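You operate a simulated robot arm through the tools that you are given. There is no shell and no other tool.

Carry out the task below with a simulated robot arm. There is one attempt and no reset: what you move stays moved.

Task
Prove the sink drain with about two litres let go at once.
Fine: stopper on the drain, run the tap, shut it, stopper back on the drainer; when the sink is empty set the strainer on the drain.

The check looks at the end state, three seconds after you hand in, the way a careful person would. Anything else that was tipped, shoved, dropped, spilled or broken makes it a failure. Lids that push on must go on centred and level and be pressed home; caps that screw on are set level and turned clockwise until they are tight.

Robot
A 6-joint arm with a two-finger gripper, fixed in place. Base frame: the origin is on the floor under the middle of its stand, x ahead of it, y to its left, z up. Units: mm, degrees, N and s.
It reaches about 1572 mm from its shoulder. Its first joint turns from -166.0 to 166.0 degrees. Payload 2.45 kg.
The tool frame sits at the grasp point between the pads (the TCP): z along the fingers, y along the line on which they close. The tips reach 20 mm beyond it. The gripper opens to 140 mm; its body begins 168 mm behind the TCP.
Orientation is that of the tool frame in the base frame, as [roll, pitch, yaw] about the fixed x, y, z axes, in that order (R = Rz(yaw) Ry(pitch) Rx(roll)). With the fingers straight down and closing along the base's y, the tool's x points along the base's -x, its y along +y and its z along -z.

Tools
- The arm moves only by the tool jog_arm. Its argument "motion" is a list that holds one entry, the list of rows, each a list of 6 numbers: the shift along the tool's x, y, z in units of 500 mm (1.0 is 500 mm), then the turn, a rotation vector about the tool's x, y, z in units of 45 degrees (1.0 is 45 degrees). In form: [[[x, y, z, rx, ry, rz], ...]]. A call has 1 to 20 rows; each row is the pose to reach, as a shift and turn from the pose commanded when the call began, along the tool's axes at that moment. "claw" is the closure, from 0 (fully open) to 1 (shut), set as the call begins (left out, the last holds). A call with a number of a shift or a turn outside -1 to 1 is refused whole. Rows are played at 5 a second. More than 50 mm and 8.6 degrees between two rows, or a gripper value outside its range, and nothing of the call is played. Where a pose cannot be reached the arm comes as near as it can. A force on the tool above 40 N (or 10 N above the force at the start of the call, whichever is more), or a blocked arm, ends the call early, and 0.2 s more pass. The fingers move at their own pace (about 45 mm/s each) and stop on an object; they squeeze with about 23 N. The grip force told is the motor's: it shows also when the fingers shut on nothing. Time passes only in rows, and 0.2 s behind the last, so rows that repeat a pose let the fingers close. The reply holds the time, the measured pose of the TCP, the force on the tool along the base axes, the opening and the grip force, in the units named above and with some noise, with the torque about the TCP (base axes, N m) and any sound that the robot's microphone picked up, and new pictures: "views" is both (left out), scene, wrist or none.
- Cameras (640 x 400 px; columns grow to the right, rows downward): "scene" is fixed at [219.5, -649.7, 1636.4]; the picture's right is [0.45, -0.89, 0.00], its down [-0.62, -0.32, -0.72] and it looks along [0.64, 0.32, -0.70] (base axes); focal length 325 px, centre (320, 200). "wrist" rides on the gripper at [78, 11, -209] in the tool frame; the picture's right is [-0.14, 0.99, 0.00], its down [-0.92, -0.13, -0.37] and it looks along [-0.36, -0.05, 0.93] (tool axes); focal length 280 px, centre (320, 200). There is no depth. A picture from a camera that has moved, and an enlarged one, comes with that camera's place and axes in the base frame and with its lens.
- zoom(camera, box): a new picture of the part [left, top, right, bottom] of that camera's present view, enlarged. The clock stands still meanwhile.
- job_done(): hands the job in; it is judged then, once.

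Places have to be worked out from the pictures, the camera data and where the tool is seen. Open the gripper and draw the arm clear of the work before you hand the job in, unless the task says otherwise.

The tools are called by a JSON object that holds its "api" and its "payload". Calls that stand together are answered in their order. jog_arm: Moves the arm, as the interface text tells. Its arguments: {"type":"object","properties":{"motion":{"type":"array","items":{"type":"array","items":{"type":"array","items":{"type":"number"}}}},"claw":{"type":"number"},"views":{"type":"string","enum":["both","scene","wrist","none"]}},"required":["motion"]} The other tools are called the same way: zoom (camera, box) takes an enlarged picture of a part of a camera's view; job_done () hands the job in.

At the start:

```text
clock: 0.0
ee_pos: [761.8, -294.0, 1255.9]
ee_rot: [-180.0, 0.0, -179.9]
wrist_force: [-1.0, -0.1, 0.5]
torque: [-0.01, -0.04, 0.01]
finger_gap: 140.0
finger_force: 0.2
```

scene: 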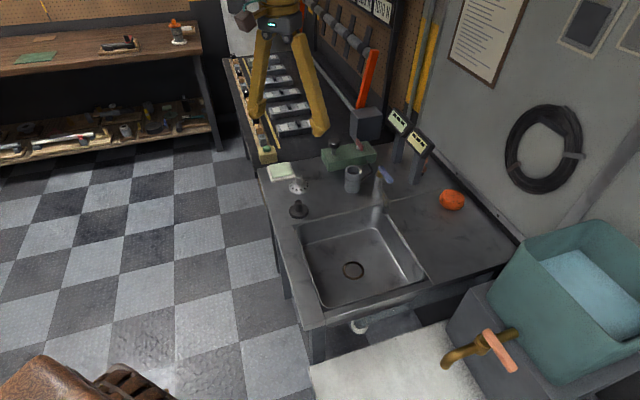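
wrist: 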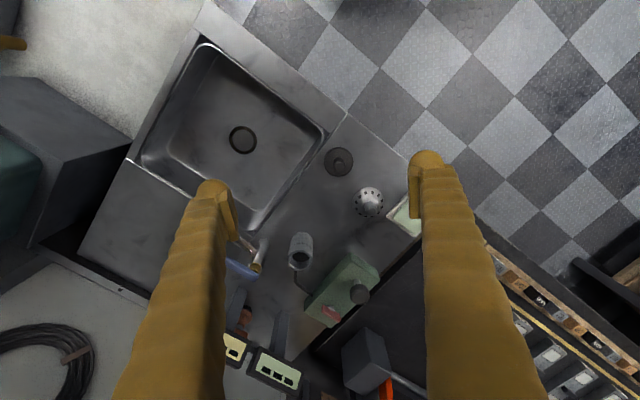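

I start by looking closer at the sink area: the stopper, the strainer, the tap and the things around it.

{"api": "zoom", "payload": {"camera": "scene", "box": [250, 130, 410, 230]}}

{"api": "zoom", "payload": {"camera": "scene", "box": [290, 160, 450, 320]}}

{"api": "zoom", "payload": {"camera": "scene", "box": [320, 90, 480, 190]}}

{"api": "zoom", "payload": {"camera": "wrist", "box": [200, 120, 440, 340]}}

{"api": "zoom", "payload": {"camera": "scene", "box": [420, 200, 640, 400]}}

```text
4.00 times, centred on (330, 180) of scene
camera zoom: at [219.5, -649.7, 1636.4], right [0.45, -0.89, 0.0], down [-0.62, -0.32, -0.72], along [0.64, 0.32, -0.7], focal length 1301 px, centre (280, 280)
```

zoom: 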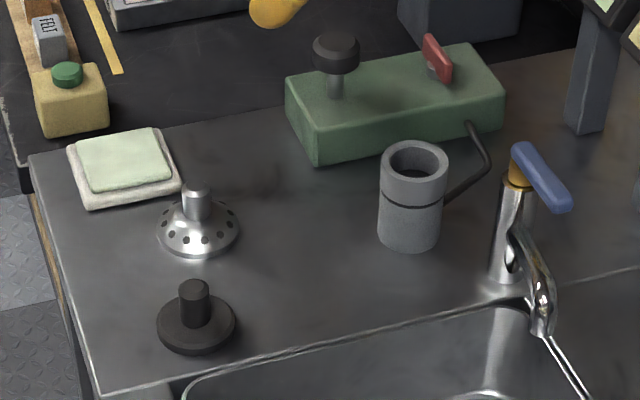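

```text
2.50 times, centred on (370, 240) of scene
camera zoom: at [219.5, -649.7, 1636.4], right [0.45, -0.89, 0.0], down [-0.62, -0.32, -0.72], along [0.64, 0.32, -0.7], focal length 813 px, centre (195, 100)
```

zoom: 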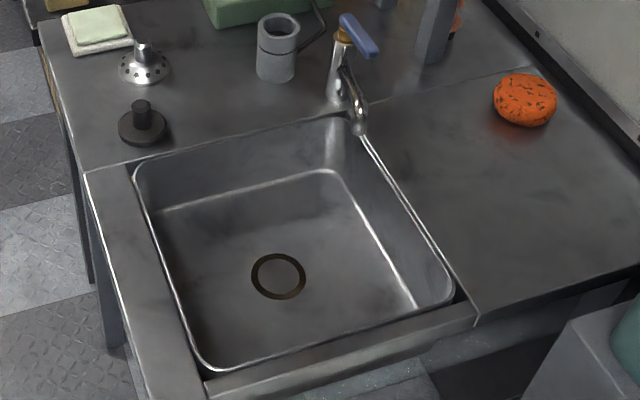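

```text
4.00 times, centred on (400, 140) of scene
camera zoom: at [219.5, -649.7, 1636.4], right [0.45, -0.89, 0.0], down [-0.62, -0.32, -0.72], along [0.64, 0.32, -0.7], focal length 1301 px, centre (0, 440)
```

zoom: 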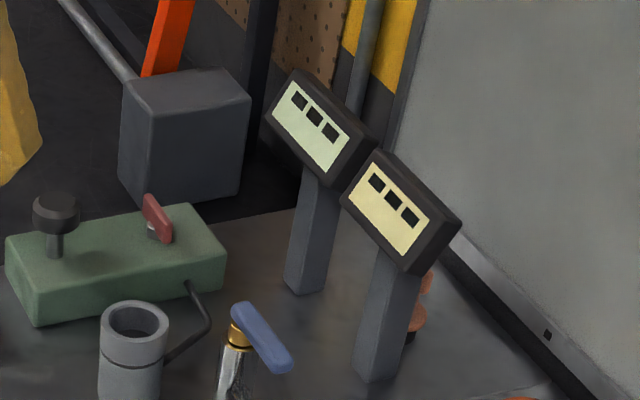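

```text
1.82 times, centred on (320, 230) of wrist
camera zoom: at [684.8, -282.1, 1464.8], right [0.14, 0.99, 0.0], down [0.92, -0.13, 0.37], along [0.36, -0.05, -0.93], focal length 510 px, centre (320, 146)
```

zoom: 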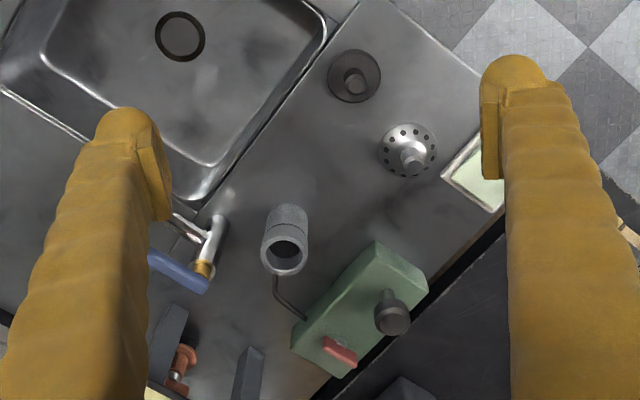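

```text
2.00 times, centred on (530, 300) of scene
camera zoom: at [219.5, -649.7, 1636.4], right [0.45, -0.89, 0.0], down [-0.62, -0.32, -0.72], along [0.64, 0.32, -0.7], focal length 651 px, centre (-100, 0)
```

zoom: 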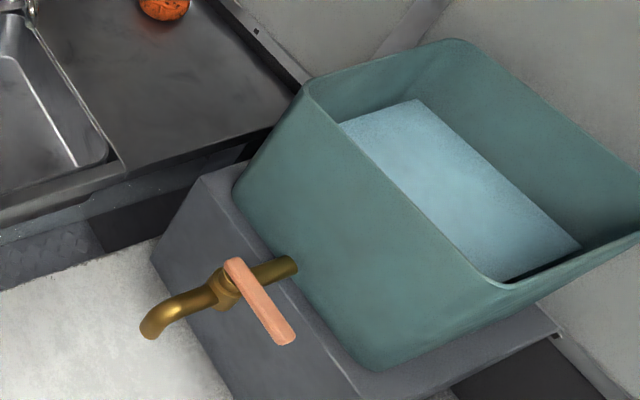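

I look at the displays and the wall notices for anything that tells about the water supply.

{"api": "zoom", "payload": {"camera": "scene", "box": [380, 100, 440, 160]}}

{"api": "zoom", "payload": {"camera": "scene", "box": [440, 0, 640, 100]}}

{"api": "zoom", "payload": {"camera": "scene", "box": [220, 0, 420, 160]}}

{"api": "zoom", "payload": {"camera": "scene", "box": [290, 280, 450, 400]}}

{"api": "zoom", "payload": {"camera": "scene", "box": [360, 150, 440, 220]}}

```text
6.67 times, centred on (410, 130) of scene
camera zoom: at [219.5, -649.7, 1636.4], right [0.45, -0.89, 0.0], down [-0.62, -0.32, -0.72], along [0.64, 0.32, -0.7], focal length 2169 px, centre (-280, 667)
```

zoom: 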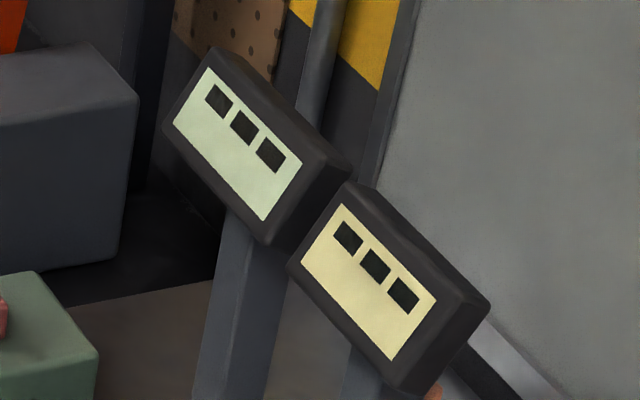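

```text
3.20 times, centred on (540, 50) of scene
camera zoom: at [219.5, -649.7, 1636.4], right [0.45, -0.89, 0.0], down [-0.62, -0.32, -0.72], along [0.64, 0.32, -0.7], focal length 1041 px, centre (-384, 680)
```

zoom: 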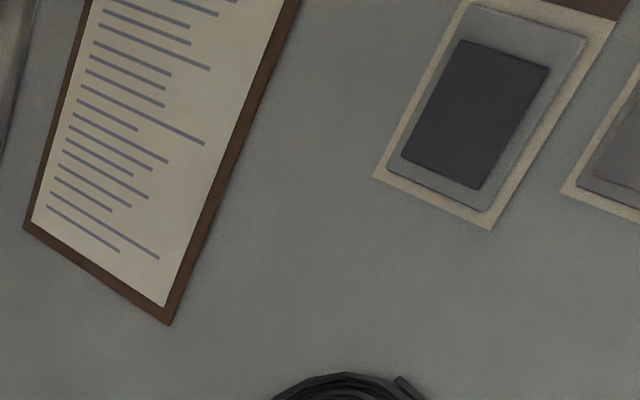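

```text
2.50 times, centred on (320, 80) of scene
camera zoom: at [219.5, -649.7, 1636.4], right [0.45, -0.89, 0.0], down [-0.62, -0.32, -0.72], along [0.64, 0.32, -0.7], focal length 813 px, centre (320, 500)
```

zoom: 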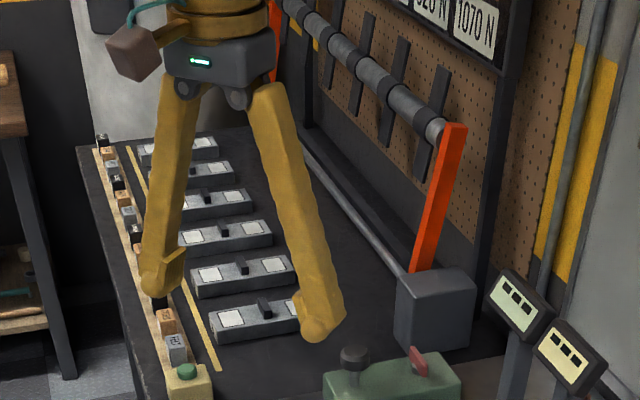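

```text
3.33 times, centred on (370, 340) of scene
camera zoom: at [219.5, -649.7, 1636.4], right [0.45, -0.89, 0.0], down [-0.62, -0.32, -0.72], along [0.64, 0.32, -0.7], focal length 1084 px, centre (153, -267)
```

zoom: 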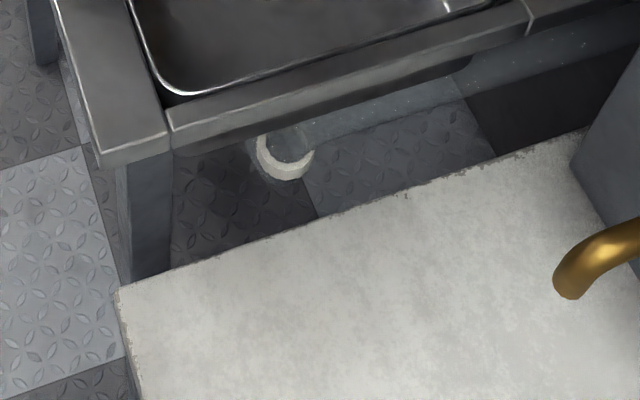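

```text
5.71 times, centred on (400, 185) of scene
camera zoom: at [219.5, -649.7, 1636.4], right [0.45, -0.89, 0.0], down [-0.62, -0.32, -0.72], along [0.64, 0.32, -0.7], focal length 1859 px, centre (-137, 286)
```

zoom: 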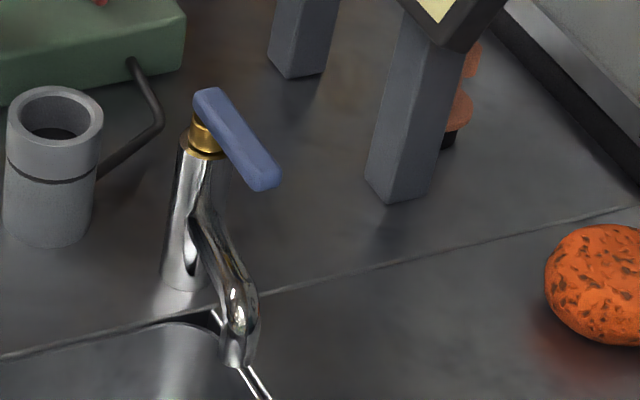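

I shift the arm sideways at the same height so that the wrist camera gives a second viewpoint to triangulate from.

{"api": "jog_arm", "payload": {"motion": [[[0.065, -0.042, 0, 0, 0, 0], [0.13, -0.085, 0, 0, 0, 0], [0.195, -0.127, 0, 0, 0, 0], [0.26, -0.17, 0, 0, 0, 0], [0.324, -0.212, 0, 0, 0, 0], [0.324, -0.212, 0, 0, 0, 0]]], "views": "both"}}

```text
clock: 1.4
ee_pos: [600.4, -402.0, 1253.8]
ee_rot: [180.0, 0.1, -180.0]
wrist_force: [0.9, 0.1, -0.1]
torque: [0.03, 0.0, 0.01]
finger_gap: 140.2
finger_force: 0.2
camera wrist: at [522.3, -390.3, 1463.2], right [0.14, 0.99, 0.0], down [0.92, -0.13, 0.37], along [0.36, -0.05, -0.93], focal length 280 px, centre (320, 200)
```

scene: 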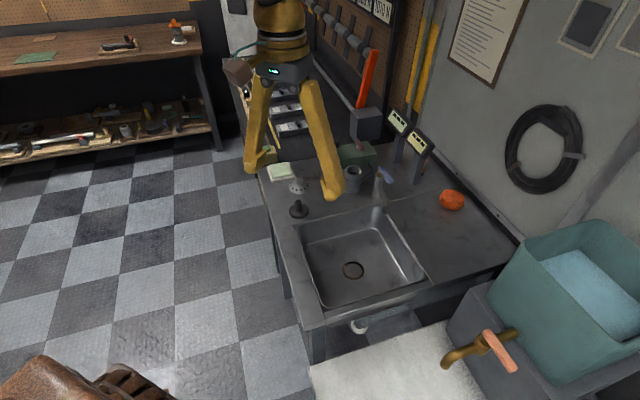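
wrist: 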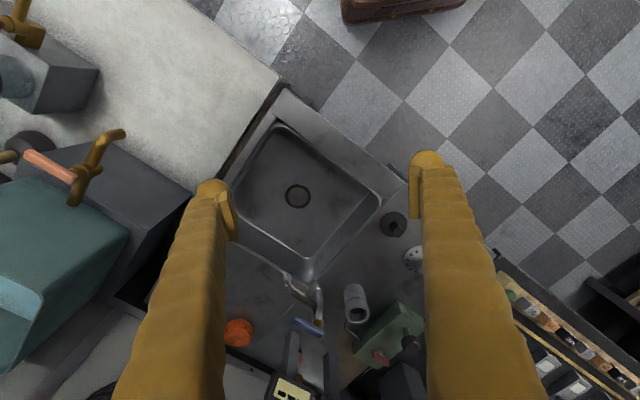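

I zoom the wrist view on the sink, drainer and tap for precise image points.

{"api": "zoom", "payload": {"camera": "wrist", "box": [220, 120, 420, 300]}}

{"api": "zoom", "payload": {"camera": "wrist", "box": [220, 250, 430, 400]}}

{"api": "zoom", "payload": {"camera": "wrist", "box": [0, 0, 220, 220]}}

{"api": "zoom", "payload": {"camera": "scene", "box": [260, 150, 340, 230]}}

```text
2.22 times, centred on (320, 210) of wrist
camera zoom: at [522.3, -390.3, 1463.2], right [0.14, 0.99, 0.0], down [0.92, -0.13, 0.37], along [0.36, -0.05, -0.93], focal length 623 px, centre (320, 178)
```

zoom: 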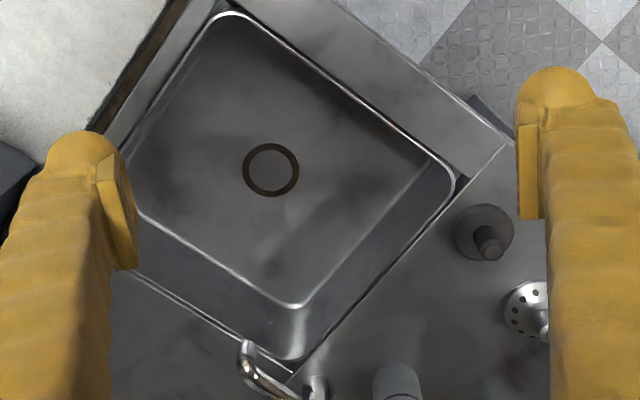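

```text
2.67 times, centred on (325, 325) of wrist
camera zoom: at [522.3, -390.3, 1463.2], right [0.14, 0.99, 0.0], down [0.92, -0.13, 0.37], along [0.36, -0.05, -0.93], focal length 748 px, centre (307, -133)
```

zoom: 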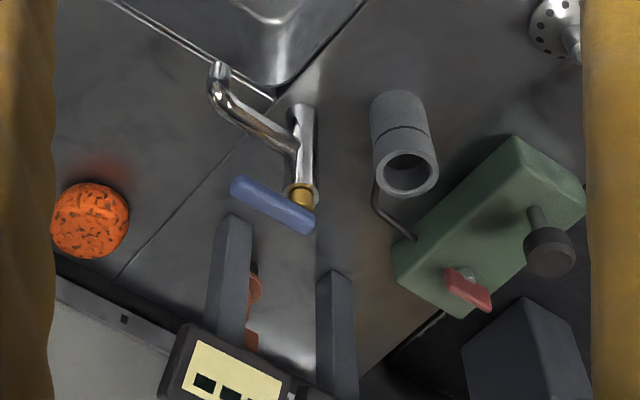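

```text
1.82 times, centred on (110, 110) of wrist
camera zoom: at [522.3, -390.3, 1463.2], right [0.14, 0.99, 0.0], down [0.92, -0.13, 0.37], along [0.36, -0.05, -0.93], focal length 510 px, centre (702, 364)
```

zoom: 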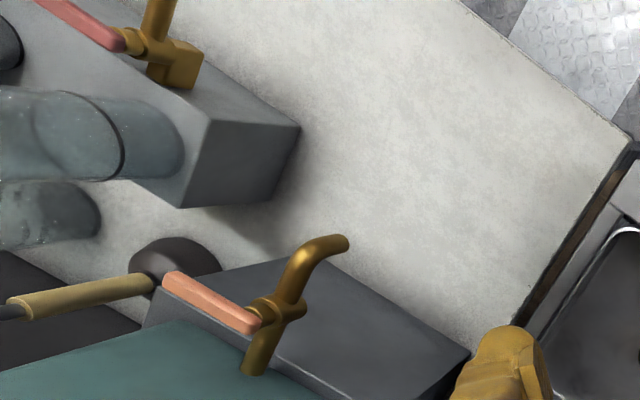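

```text
5.00 times, centred on (300, 190) of scene
camera zoom: at [219.5, -649.7, 1636.4], right [0.45, -0.89, 0.0], down [-0.62, -0.32, -0.72], along [0.64, 0.32, -0.7], focal length 1626 px, centre (420, 250)
```

zoom: 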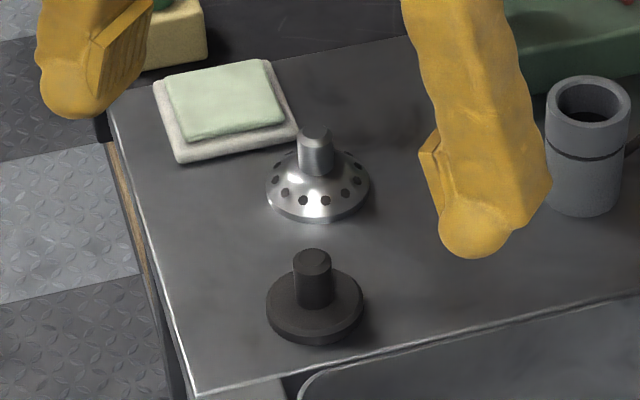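

The sink is a square turned 45°, about 283 mm a side, with its drain near (772, -487, 772); the stopper's at about (845, -257) on the counter (z≈865) and the strainer at about (939, -205). I go nearer to the stopper, with the fingers half closed, for a better look.

{"api": "jog_arm", "payload": {"motion": [[[-0.06, 0.035, 0.043, 0, 0, 0], [-0.12, 0.07, 0.086, 0, 0, 0], [-0.18, 0.105, 0.13, 0, 0, 0], [-0.24, 0.14, 0.173, 0, 0, 0], [-0.3, 0.178, 0.215, 0, 0, 0], [-0.36, 0.215, 0.26, 0, 0, 0], [-0.42, 0.25, 0.3, 0, 0, 0], [-0.49, 0.29, 0.348, 0, 0, 0], [-0.49, 0.29, 0.348, 0, 0, 0]]], "claw": 0.5, "views": "both"}}

```text
clock: 3.4
ee_pos: [844.9, -254.0, 1080.8]
ee_rot: [179.9, 0.0, -179.9]
wrist_force: [-0.2, 1.3, 0.3]
torque: [-0.02, 0.0, 0.03]
finger_gap: 70.0
finger_force: 0.0
camera wrist: at [766.9, -242.9, 1289.4], right [0.14, 0.99, 0.0], down [0.92, -0.13, 0.37], along [0.37, -0.05, -0.93], focal length 280 px, centre (320, 200)
```

scene: 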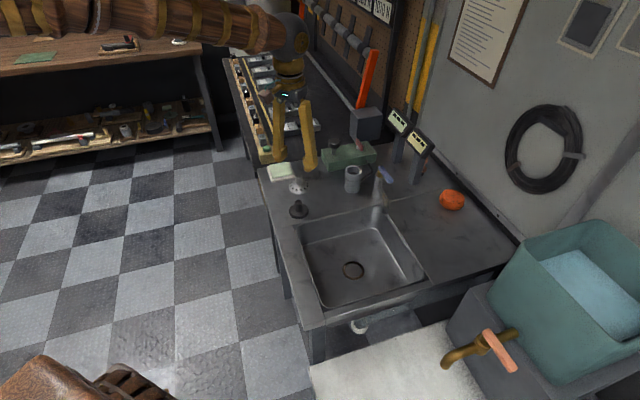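
wrist: 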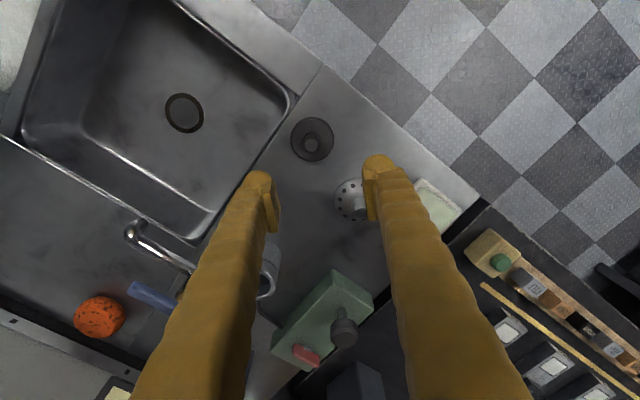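

I zoom on the stopper and drain in this nearer view.

{"api": "zoom", "payload": {"camera": "wrist", "box": [260, 90, 420, 240]}}

{"api": "zoom", "payload": {"camera": "wrist", "box": [100, 50, 260, 180]}}

{"api": "zoom", "payload": {"camera": "wrist", "box": [60, 180, 300, 400]}}

```text
2.67 times, centred on (340, 165) of wrist
camera zoom: at [766.9, -242.9, 1289.4], right [0.14, 0.99, 0.0], down [0.92, -0.13, 0.37], along [0.37, -0.05, -0.93], focal length 748 px, centre (267, 293)
```

zoom: 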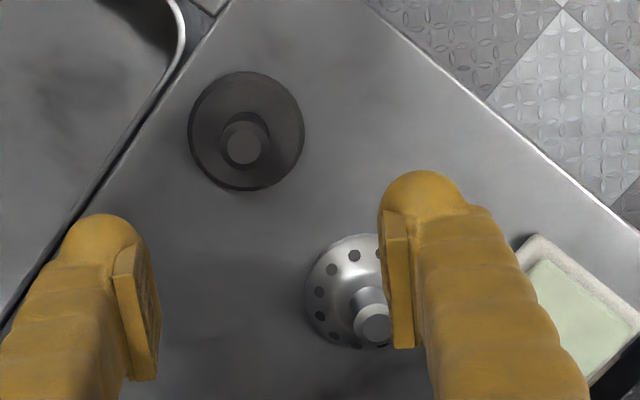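

```text
3.08 times, centred on (180, 115) of wrist
camera zoom: at [766.9, -242.9, 1289.4], right [0.14, 0.99, 0.0], down [0.92, -0.13, 0.37], along [0.37, -0.05, -0.93], focal length 863 px, centre (751, 462)
```

zoom: 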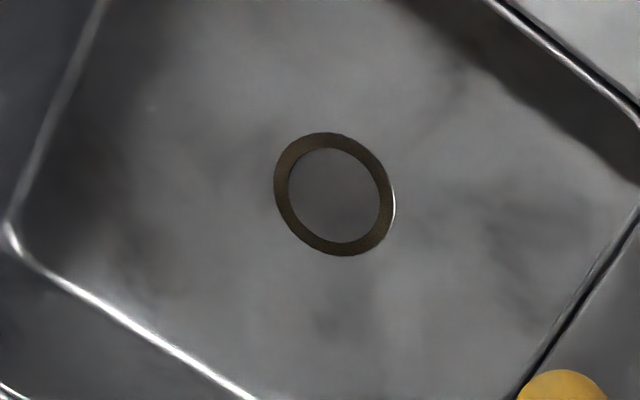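

```text
1.82 times, centred on (180, 290) of wrist
camera zoom: at [766.9, -242.9, 1289.4], right [0.14, 0.99, 0.0], down [0.92, -0.13, 0.37], along [0.37, -0.05, -0.93], focal length 510 px, centre (574, 36)
```

zoom: 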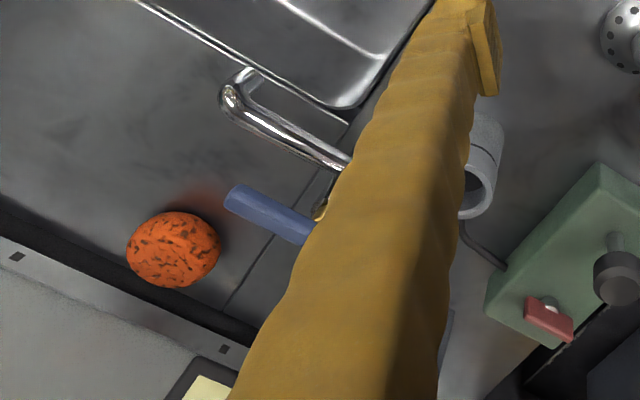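

The stopper's knob centre comes out at about (834, -264.5); I move over it and come down to z≈950 for a check.

{"api": "jog_arm", "payload": {"motion": [[[0.0228, -0.021, 0.05, 0, 0, 0], [0.0228, -0.021, 0.13, 0, 0, 0], [0.0228, -0.021, 0.2, 0, 0, 0], [0.0228, -0.021, 0.26, 0, 0, 0], [0.0228, -0.021, 0.26, 0, 0, 0]]], "claw": 0.5, "views": "both"}}

```text
clock: 4.6
ee_pos: [833.2, -264.8, 953.6]
ee_rot: [-180.0, 0.0, -179.8]
wrist_force: [0.1, -0.2, 0.2]
torque: [0.02, -0.02, -0.02]
finger_gap: 69.9
finger_force: 0.0
camera wrist: at [755.8, -253.4, 1161.7], right [0.14, 0.99, 0.0], down [0.92, -0.13, 0.37], along [0.37, -0.05, -0.93], focal length 280 px, centre (320, 200)
```

scene: 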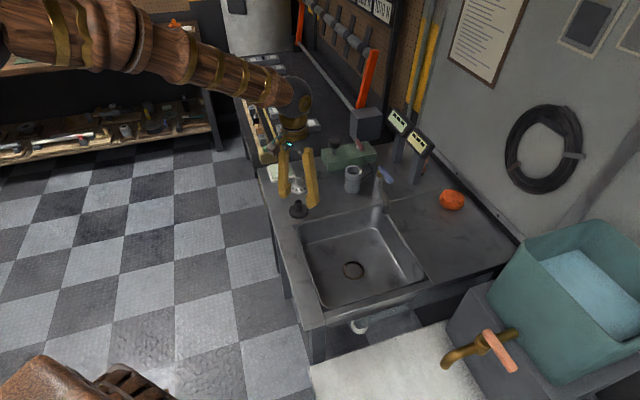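
wrist: 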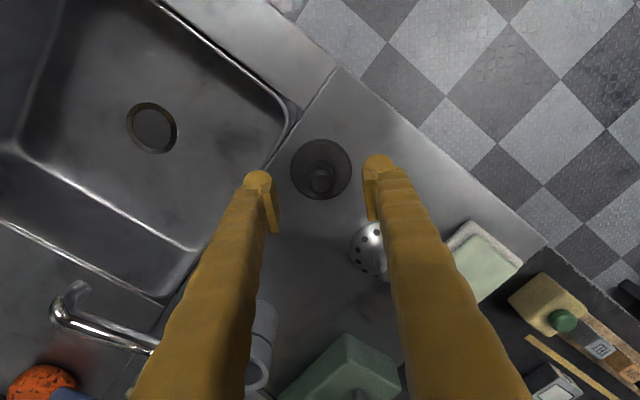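

I zoom to refine the stopper's place and height between the fingers.

{"api": "zoom", "payload": {"camera": "wrist", "box": [260, 120, 400, 230]}}

{"api": "zoom", "payload": {"camera": "scene", "box": [260, 140, 340, 230]}}

```text
3.64 times, centred on (330, 175) of wrist
camera zoom: at [755.8, -253.4, 1161.7], right [0.14, 0.99, 0.0], down [0.92, -0.13, 0.37], along [0.37, -0.05, -0.93], focal length 1020 px, centre (284, 291)
```

zoom: 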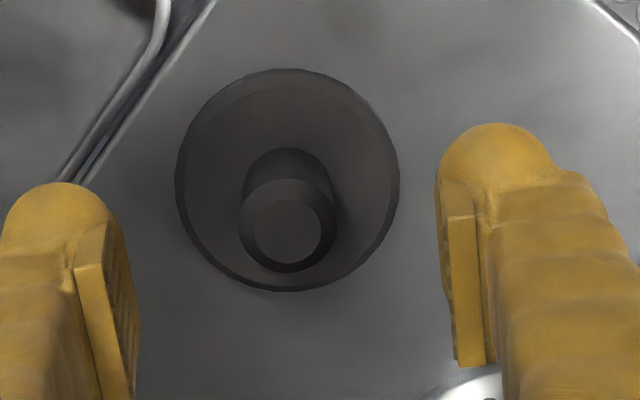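

```text
4.44 times, centred on (300, 185) of scene
camera zoom: at [219.5, -649.7, 1636.4], right [0.45, -0.89, 0.0], down [-0.62, -0.32, -0.72], along [0.64, 0.32, -0.7], focal length 1446 px, centre (409, 267)
```

zoom: 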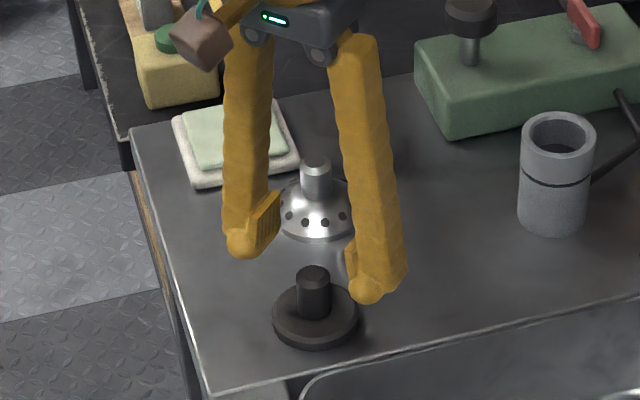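

The knob's about 24 mm thick with its top near z≈915, and it stands centred between the pads. I come down to z≈905 (tips ≈885) and close on it.

{"api": "jog_arm", "payload": {"motion": [[[0, 0, 0.03, 0, 0, 0], [0, 0, 0.06, 0, 0, 0], [0, 0, 0.08, 0, 0, 0], [0, 0, 0.097, 0, 0, 0], [0, 0, 0.097, 0, 0, 0]]], "claw": 0.5, "views": "wrist"}}

{"api": "jog_arm", "payload": {"motion": [[[0, 0, 0, 0, 0, 0], [0, 0, 0, 0, 0, 0], [0, 0, 0, 0, 0, 0], [0, 0, 0, 0, 0, 0], [0, 0, 0, 0, 0, 0], [0, 0, 0, 0, 0, 0]]], "claw": 1.0, "views": "both"}}

```text
clock: 5.8
ee_pos: [835.5, -262.7, 902.6]
ee_rot: [-179.9, -0.1, -179.8]
wrist_force: [0.9, -0.3, 0.0]
torque: [-0.01, -0.01, -0.01]
finger_gap: 70.3
finger_force: 0.1
camera wrist: at [757.3, -252.4, 1111.8], right [0.14, 0.99, 0.0], down [0.92, -0.13, 0.37], along [0.37, -0.05, -0.93], focal length 280 px, centre (320, 200)
```

wrist: 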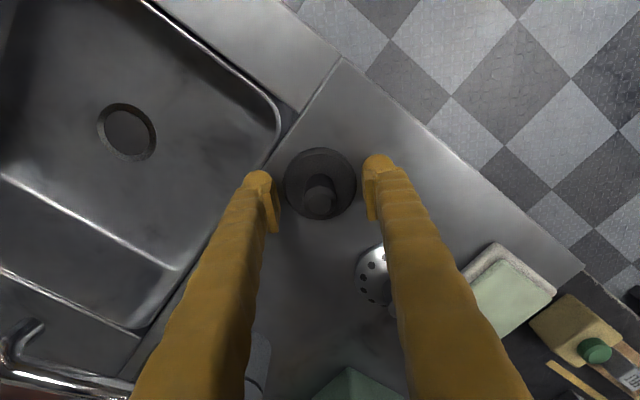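

```text
clock: 7.2
ee_pos: [835.0, -264.2, 903.0]
ee_rot: [-180.0, 0.0, -179.9]
wrist_force: [0.1, 0.4, -0.2]
torque: [-0.03, 0.02, -0.04]
finger_gap: 60.0
finger_force: 23.0
camera wrist: at [757.2, -252.5, 1111.8], right [0.14, 0.99, 0.0], down [0.92, -0.13, 0.37], along [0.36, -0.05, -0.93], focal length 280 px, centre (320, 200)
```

scene: 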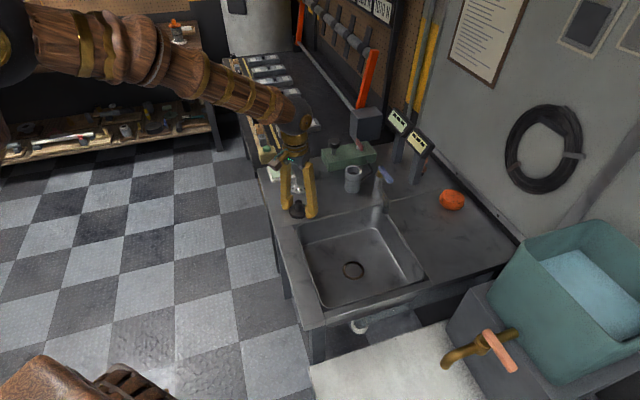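
wrist: 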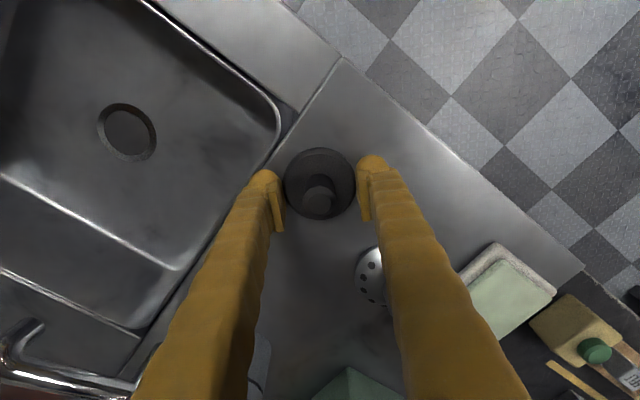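

The fingers stopped at a 60 mm gap, which is the disc's width, not the knob's — so the disc lies higher than I reckoned. I look closer before moving.

{"api": "zoom", "payload": {"camera": "wrist", "box": [240, 120, 400, 240]}}

{"api": "zoom", "payload": {"camera": "scene", "box": [260, 150, 340, 230]}}

```text
3.33 times, centred on (320, 180) of wrist
camera zoom: at [757.2, -252.5, 1111.8], right [0.14, 0.99, 0.0], down [0.92, -0.13, 0.37], along [0.36, -0.05, -0.93], focal length 935 px, centre (320, 267)
```

zoom: 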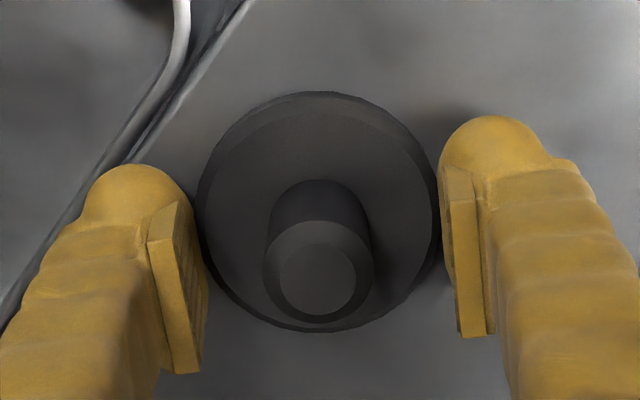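

```text
5.00 times, centred on (300, 190) of scene
camera zoom: at [219.5, -649.7, 1636.4], right [0.45, -0.89, 0.0], down [-0.62, -0.32, -0.72], along [0.64, 0.32, -0.7], focal length 1626 px, centre (420, 250)
```

zoom: 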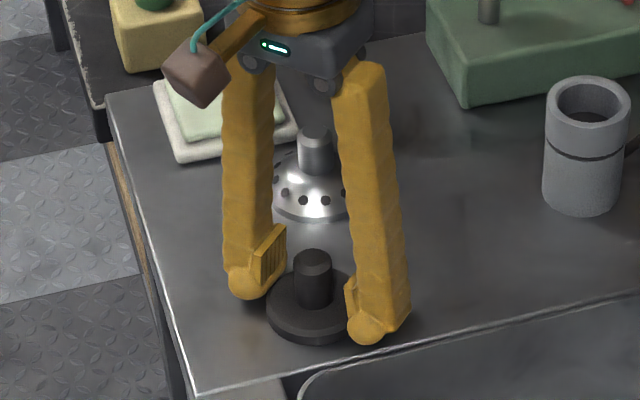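

The disc's top is really near z≈889 with the knob up to ≈934, centred at (829.6, -263). I open again, then rise to z≈918 and centre on the knob.

{"api": "jog_arm", "payload": {"motion": [[[0, 0, 0, 0, 0, 0], [0, 0, 0, 0, 0, 0], [0, 0, -0.015, 0, 0, 0], [0, 0, -0.03, 0, 0, 0], [0.005, 0.001, -0.03, 0, 0, 0], [0.0105, 0.002, -0.03, 0, 0, 0], [0.0105, 0.002, -0.03, 0, 0, 0]]], "claw": 0.5, "views": "wrist"}}

```text
clock: 8.8
ee_pos: [829.3, -263.9, 918.0]
ee_rot: [180.0, 0.0, -179.9]
wrist_force: [0.3, 0.7, 0.5]
torque: [0.03, 0.01, -0.01]
finger_gap: 70.2
finger_force: 0.1
camera wrist: at [751.7, -252.7, 1127.3], right [0.14, 0.99, 0.0], down [0.92, -0.13, 0.37], along [0.37, -0.05, -0.93], focal length 280 px, centre (320, 200)
```

wrist: 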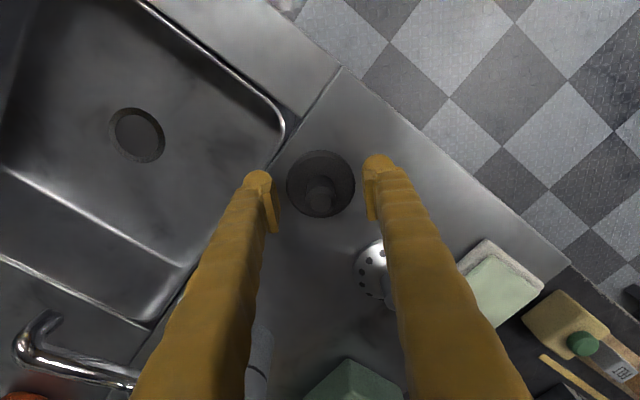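

Now I close on the knob.

{"api": "jog_arm", "payload": {"motion": [[[0, 0, 0, 0, 0, 0], [0, 0, 0, 0, 0, 0], [0, 0, 0, 0, 0, 0], [0, 0, 0, 0, 0, 0], [0, 0, 0, 0, 0, 0], [0, 0, 0, 0, 0, 0]]], "claw": 1.0, "views": "wrist"}}

```text
clock: 10.2
ee_pos: [829.8, -263.6, 917.1]
ee_rot: [-180.0, 0.0, -179.9]
wrist_force: [-0.3, 1.0, 1.4]
torque: [-0.02, -0.02, 0.0]
finger_gap: 23.2
finger_force: 23.0
camera wrist: at [751.6, -252.6, 1127.3], right [0.14, 0.99, 0.0], down [0.92, -0.13, 0.37], along [0.36, -0.05, -0.93], focal length 280 px, centre (320, 200)
```

wrist: 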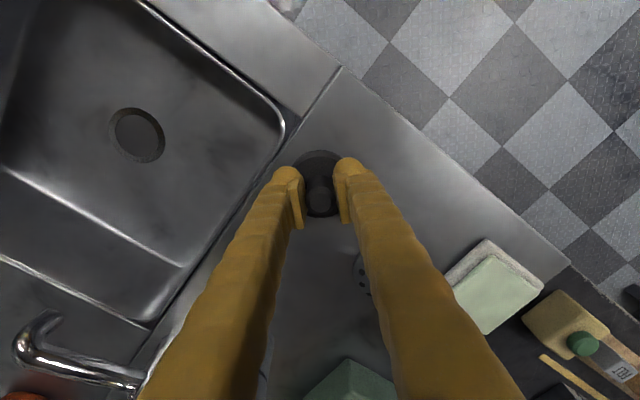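

The gap of 23.2 mm at 23 N says the knob is held. I lift straight up 90 mm.

{"api": "jog_arm", "payload": {"motion": [[[0, 0, -0.04, 0, 0, 0], [0, 0, -0.1, 0, 0, 0], [0, 0, -0.18, 0, 0, 0], [0, 0, -0.18, 0, 0, 0]]], "claw": 1.0, "views": "both"}}

```text
clock: 11.2
ee_pos: [830.5, -266.1, 1008.7]
ee_rot: [180.0, 0.1, -179.9]
wrist_force: [0.4, 0.0, -1.2]
torque: [-0.03, -0.02, 0.0]
finger_gap: 23.1
finger_force: 23.1
camera wrist: at [752.5, -254.1, 1217.6], right [0.14, 0.99, 0.0], down [0.92, -0.13, 0.37], along [0.36, -0.05, -0.93], focal length 280 px, centre (320, 200)
```

scene: 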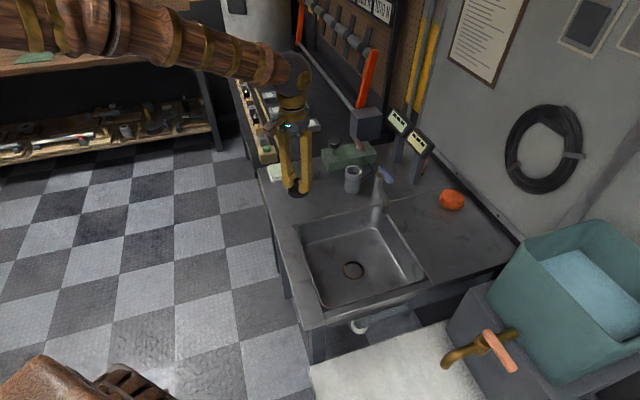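
wrist: 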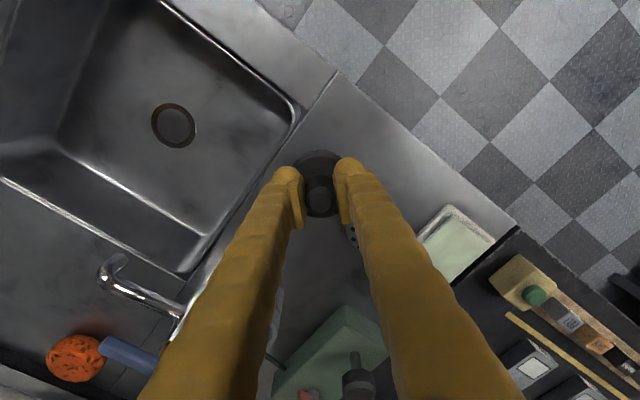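

The stopper is in hand. I carry it level over the drain at about (771, -484), staying high.

{"api": "jog_arm", "payload": {"motion": [[[0.022, -0.085, 0, 0, 0, 0], [0.046, -0.175, 0, 0, 0, 0], [0.07, -0.265, 0, 0, 0, 0], [0.094, -0.35, 0, 0, 0, 0], [0.118, -0.436, 0, 0, 0, 0], [0.118, -0.436, 0, 0, 0, 0], [0.118, -0.436, 0, 0, 0, 0]]], "claw": 1.0, "views": "both"}}

```text
clock: 12.8
ee_pos: [772.2, -481.0, 1009.5]
ee_rot: [-179.9, -0.1, -179.9]
wrist_force: [-0.1, -0.9, -0.4]
torque: [-0.01, -0.04, 0.0]
finger_gap: 23.1
finger_force: 22.7
camera wrist: at [694.2, -469.6, 1218.8], right [0.14, 0.99, 0.0], down [0.92, -0.13, 0.37], along [0.36, -0.05, -0.93], focal length 280 px, centre (320, 200)
```

scene: 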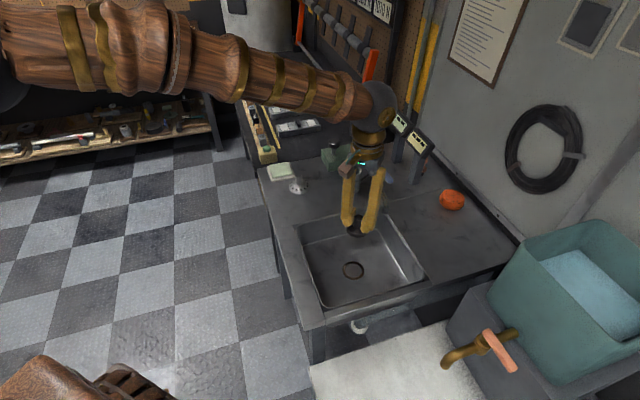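
wrist: 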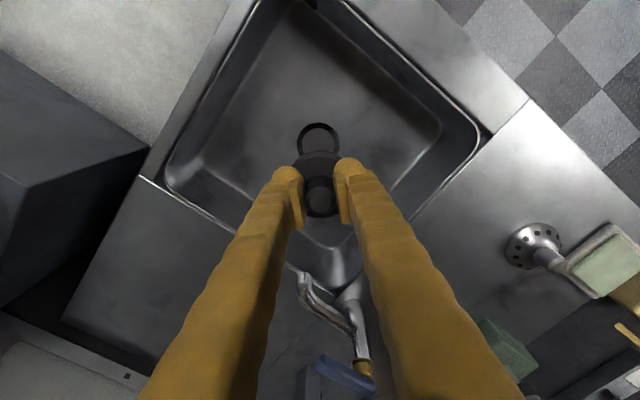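

I zoom on the drain ring below the held stopper to correct the aim.

{"api": "zoom", "payload": {"camera": "wrist", "box": [260, 100, 380, 230]}}

{"api": "zoom", "payload": {"camera": "scene", "box": [310, 190, 410, 300]}}

```text
3.08 times, centred on (320, 165) of wrist
camera zoom: at [694.2, -469.6, 1218.8], right [0.14, 0.99, 0.0], down [0.92, -0.13, 0.37], along [0.36, -0.05, -0.93], focal length 863 px, centre (320, 308)
```

zoom: 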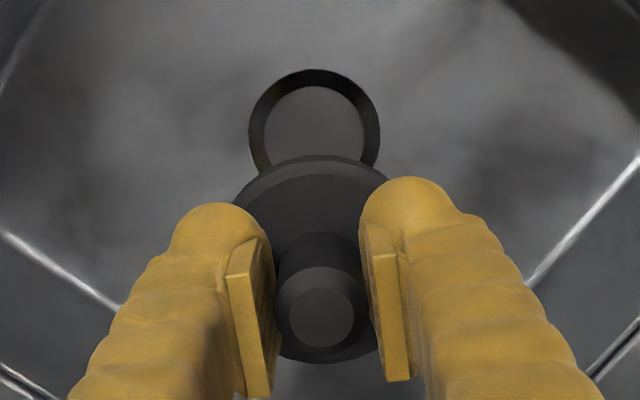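

```text
3.64 times, centred on (360, 245) of scene
camera zoom: at [219.5, -649.7, 1636.4], right [0.45, -0.89, 0.0], down [-0.62, -0.32, -0.72], along [0.64, 0.32, -0.7], focal length 1183 px, centre (174, 36)
```

zoom: 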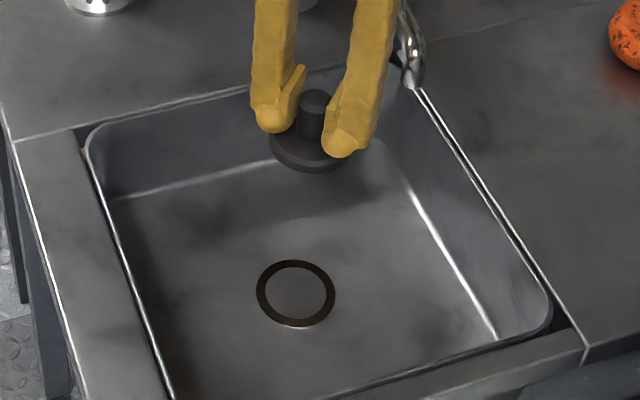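

The ring is 2–3 mm further in -y than the held stopper. I correct that and come down to z≈850, well inside the sink but clear of its floor.

{"api": "jog_arm", "payload": {"motion": [[[0.0, -0.005, 0.0, 0, 0, 0], [0.0, -0.005, 0.08, 0, 0, 0], [0.0, -0.005, 0.16, 0, 0, 0], [0.0, -0.005, 0.24, 0, 0, 0], [0.0, -0.005, 0.3, 0, 0, 0], [0.0, -0.005, 0.318, 0, 0, 0], [0.0, -0.005, 0.318, 0, 0, 0]]], "claw": 1.0, "views": "both"}}

{"api": "zoom", "payload": {"camera": "wrist", "box": [260, 100, 380, 230]}}

{"api": "zoom", "payload": {"camera": "scene", "box": [310, 190, 410, 300]}}

```text
clock: 14.4
ee_pos: [768.8, -484.4, 847.1]
ee_rot: [-179.9, 0.0, -180.0]
wrist_force: [-0.4, -1.2, -0.4]
torque: [-0.02, 0.01, 0.02]
finger_gap: 23.1
finger_force: 22.6
camera wrist: at [691.6, -472.6, 1056.2], right [0.14, 0.99, 0.0], down [0.92, -0.13, 0.37], along [0.37, -0.05, -0.93], focal length 280 px, centre (320, 200)
```

scene: 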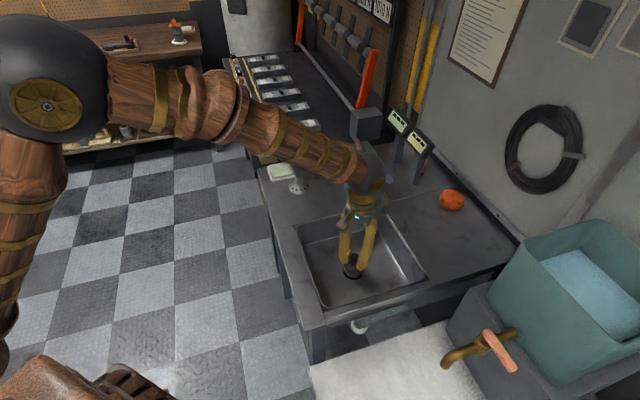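
wrist: 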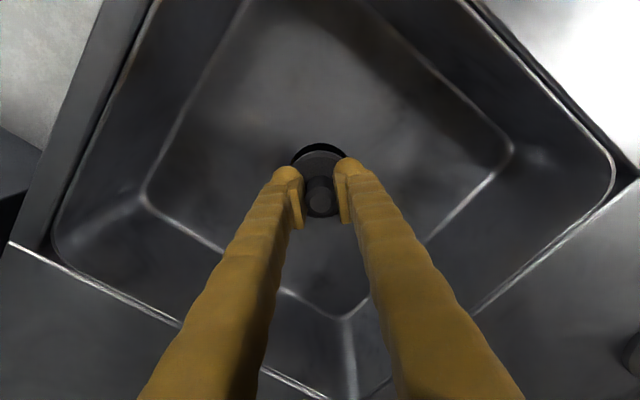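

```text
3.08 times, centred on (320, 165) of wrist
camera zoom: at [691.6, -472.6, 1056.2], right [0.14, 0.99, 0.0], down [0.92, -0.13, 0.37], along [0.37, -0.05, -0.93], focal length 863 px, centre (320, 308)
```

zoom: 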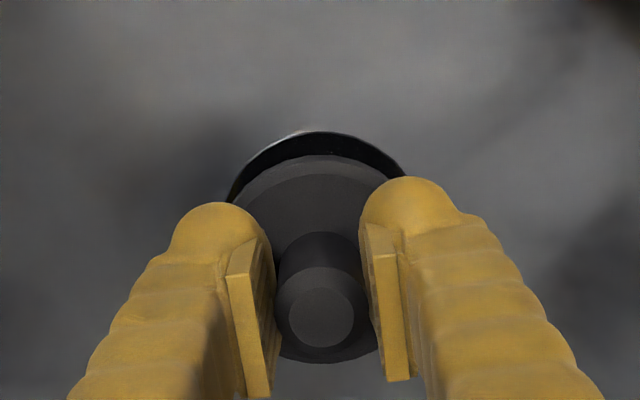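

```text
3.64 times, centred on (360, 245) of scene
camera zoom: at [219.5, -649.7, 1636.4], right [0.45, -0.89, 0.0], down [-0.62, -0.32, -0.72], along [0.64, 0.32, -0.7], focal length 1183 px, centre (174, 36)
```

zoom: 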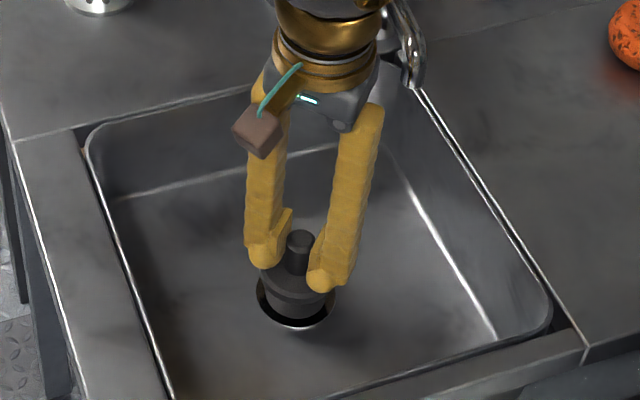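

The ring looks to be about 3 mm further in +x than the stopper; I shift by that and come down another 20 mm to compare them nearly touching.

{"api": "jog_arm", "payload": {"motion": [[[-0.006, 0.0, 0.0, 0, 0, 0], [-0.006, 0.0, 0.02, 0, 0, 0], [-0.006, 0.0, 0.04, 0, 0, 0], [-0.006, 0.0, 0.04, 0, 0, 0]]], "claw": 1.0, "views": "none"}}

{"api": "zoom", "payload": {"camera": "wrist", "box": [260, 100, 380, 230]}}

{"api": "zoom", "payload": {"camera": "scene", "box": [330, 230, 380, 290]}}

```text
clock: 15.4
ee_pos: [772.6, -485.6, 829.6]
ee_rot: [179.9, 0.0, -179.8]
wrist_force: [0.5, 1.3, 0.2]
torque: [-0.01, -0.02, -0.03]
finger_gap: 23.3
finger_force: 23.0
```

```text
3.08 times, centred on (320, 165) of wrist
camera zoom: at [694.7, -474.3, 1037.7], right [0.14, 0.99, 0.0], down [0.92, -0.13, 0.37], along [0.36, -0.05, -0.93], focal length 863 px, centre (320, 308)
```

zoom: 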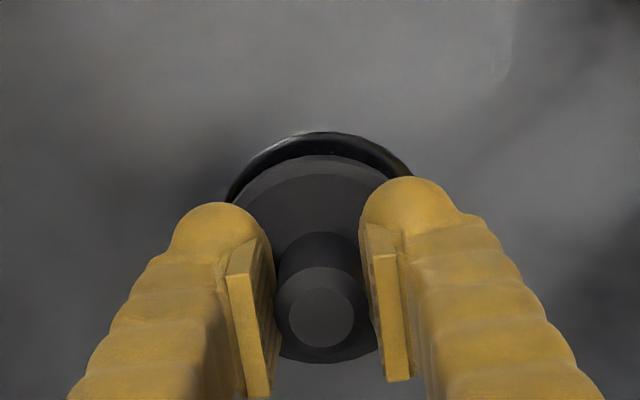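

```text
6.67 times, centred on (355, 260) of scene
camera zoom: at [219.5, -649.7, 1636.4], right [0.45, -0.89, 0.0], down [-0.62, -0.32, -0.72], along [0.64, 0.32, -0.7], focal length 2169 px, centre (87, -200)
```

zoom: 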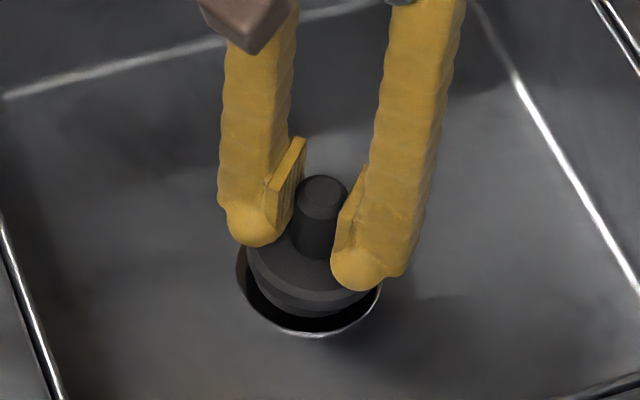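

From both views the stopper is now concentric with the drain within 1–2 mm. I lower gently in small steps, watching the force.

{"api": "jog_arm", "payload": {"motion": [[[0, 0, 0.006, 0, 0, 0], [0, 0, 0.012, 0, 0, 0], [0, 0, 0.018, 0, 0, 0], [0, 0, 0.018, 0, 0, 0]]], "claw": 1.0, "views": "none"}}

{"api": "jog_arm", "payload": {"motion": [[[0, 0, 0.004, 0, 0, 0], [0, 0, 0.006, 0, 0, 0], [0, 0, 0.006, 0, 0, 0]]], "claw": 1.0, "views": "none"}}

{"api": "zoom", "payload": {"camera": "scene", "box": [330, 230, 380, 290]}}

```text
clock: 16.4
ee_pos: [771.4, -484.5, 819.6]
ee_rot: [179.9, 0.0, -179.8]
wrist_force: [-0.6, -0.3, -0.8]
torque: [-0.02, -0.01, -0.02]
finger_gap: 23.6
finger_force: 23.6
```

```text
clock: 17.2
ee_pos: [772.5, -484.1, 816.2]
ee_rot: [180.0, 0.1, -179.9]
wrist_force: [0.4, 0.2, -0.8]
torque: [0.0, 0.01, 0.0]
finger_gap: 23.1
finger_force: 23.4
```

```text
6.67 times, centred on (355, 260) of scene
camera zoom: at [219.5, -649.7, 1636.4], right [0.45, -0.89, 0.0], down [-0.62, -0.32, -0.72], along [0.64, 0.32, -0.7], focal length 2169 px, centre (87, -200)
```

zoom: 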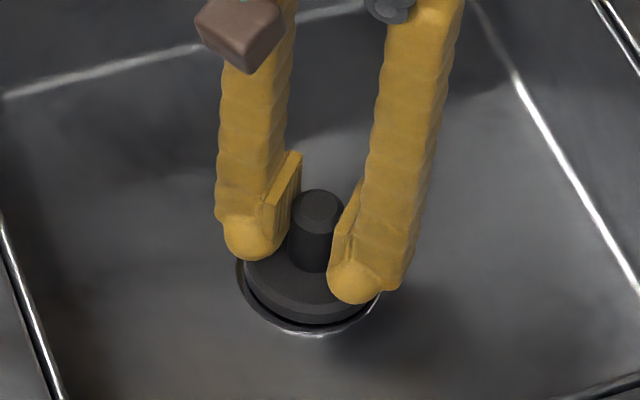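

There's no contact yet, and it is well centred in the ring. I go on down in 3 mm steps.

{"api": "jog_arm", "payload": {"motion": [[[0, 0, 0.003, 0, 0, 0], [0, 0, 0.006, 0, 0, 0], [0, 0, 0.006, 0, 0, 0]]], "claw": 1.0, "views": "none"}}

{"api": "jog_arm", "payload": {"motion": [[[0, 0, 0.003, 0, 0, 0], [0, 0, 0.006, 0, 0, 0], [0, 0, 0.006, 0, 0, 0]]], "claw": 1.0, "views": "none"}}

{"api": "zoom", "payload": {"camera": "scene", "box": [330, 230, 380, 290]}}

```text
clock: 18.0
ee_pos: [772.9, -484.6, 815.0]
ee_rot: [180.0, -0.1, -179.8]
wrist_force: [-1.9, 1.2, 2.9]
torque: [0.04, 0.05, 0.01]
finger_gap: 23.1
finger_force: 22.7
```

```text
clock: 18.7
ee_pos: [773.3, -485.2, 814.8]
ee_rot: [-179.9, 0.0, -179.9]
wrist_force: [-1.1, 2.3, 5.5]
torque: [0.02, -0.05, 0.04]
finger_gap: 23.1
finger_force: 23.1
stopped in row 3: the force on the tool passed its limit at 41 N (the readings are from after the stop); the commanded pose is now the measured one
```

```text
6.67 times, centred on (355, 260) of scene
camera zoom: at [219.5, -649.7, 1636.4], right [0.45, -0.89, 0.0], down [-0.62, -0.32, -0.72], along [0.64, 0.32, -0.7], focal length 2169 px, centre (87, -200)
```

zoom: 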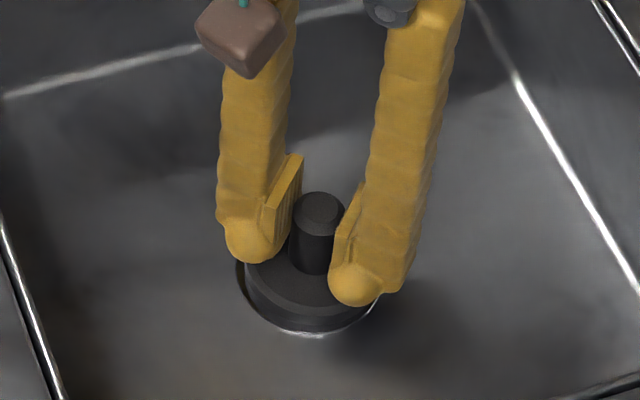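

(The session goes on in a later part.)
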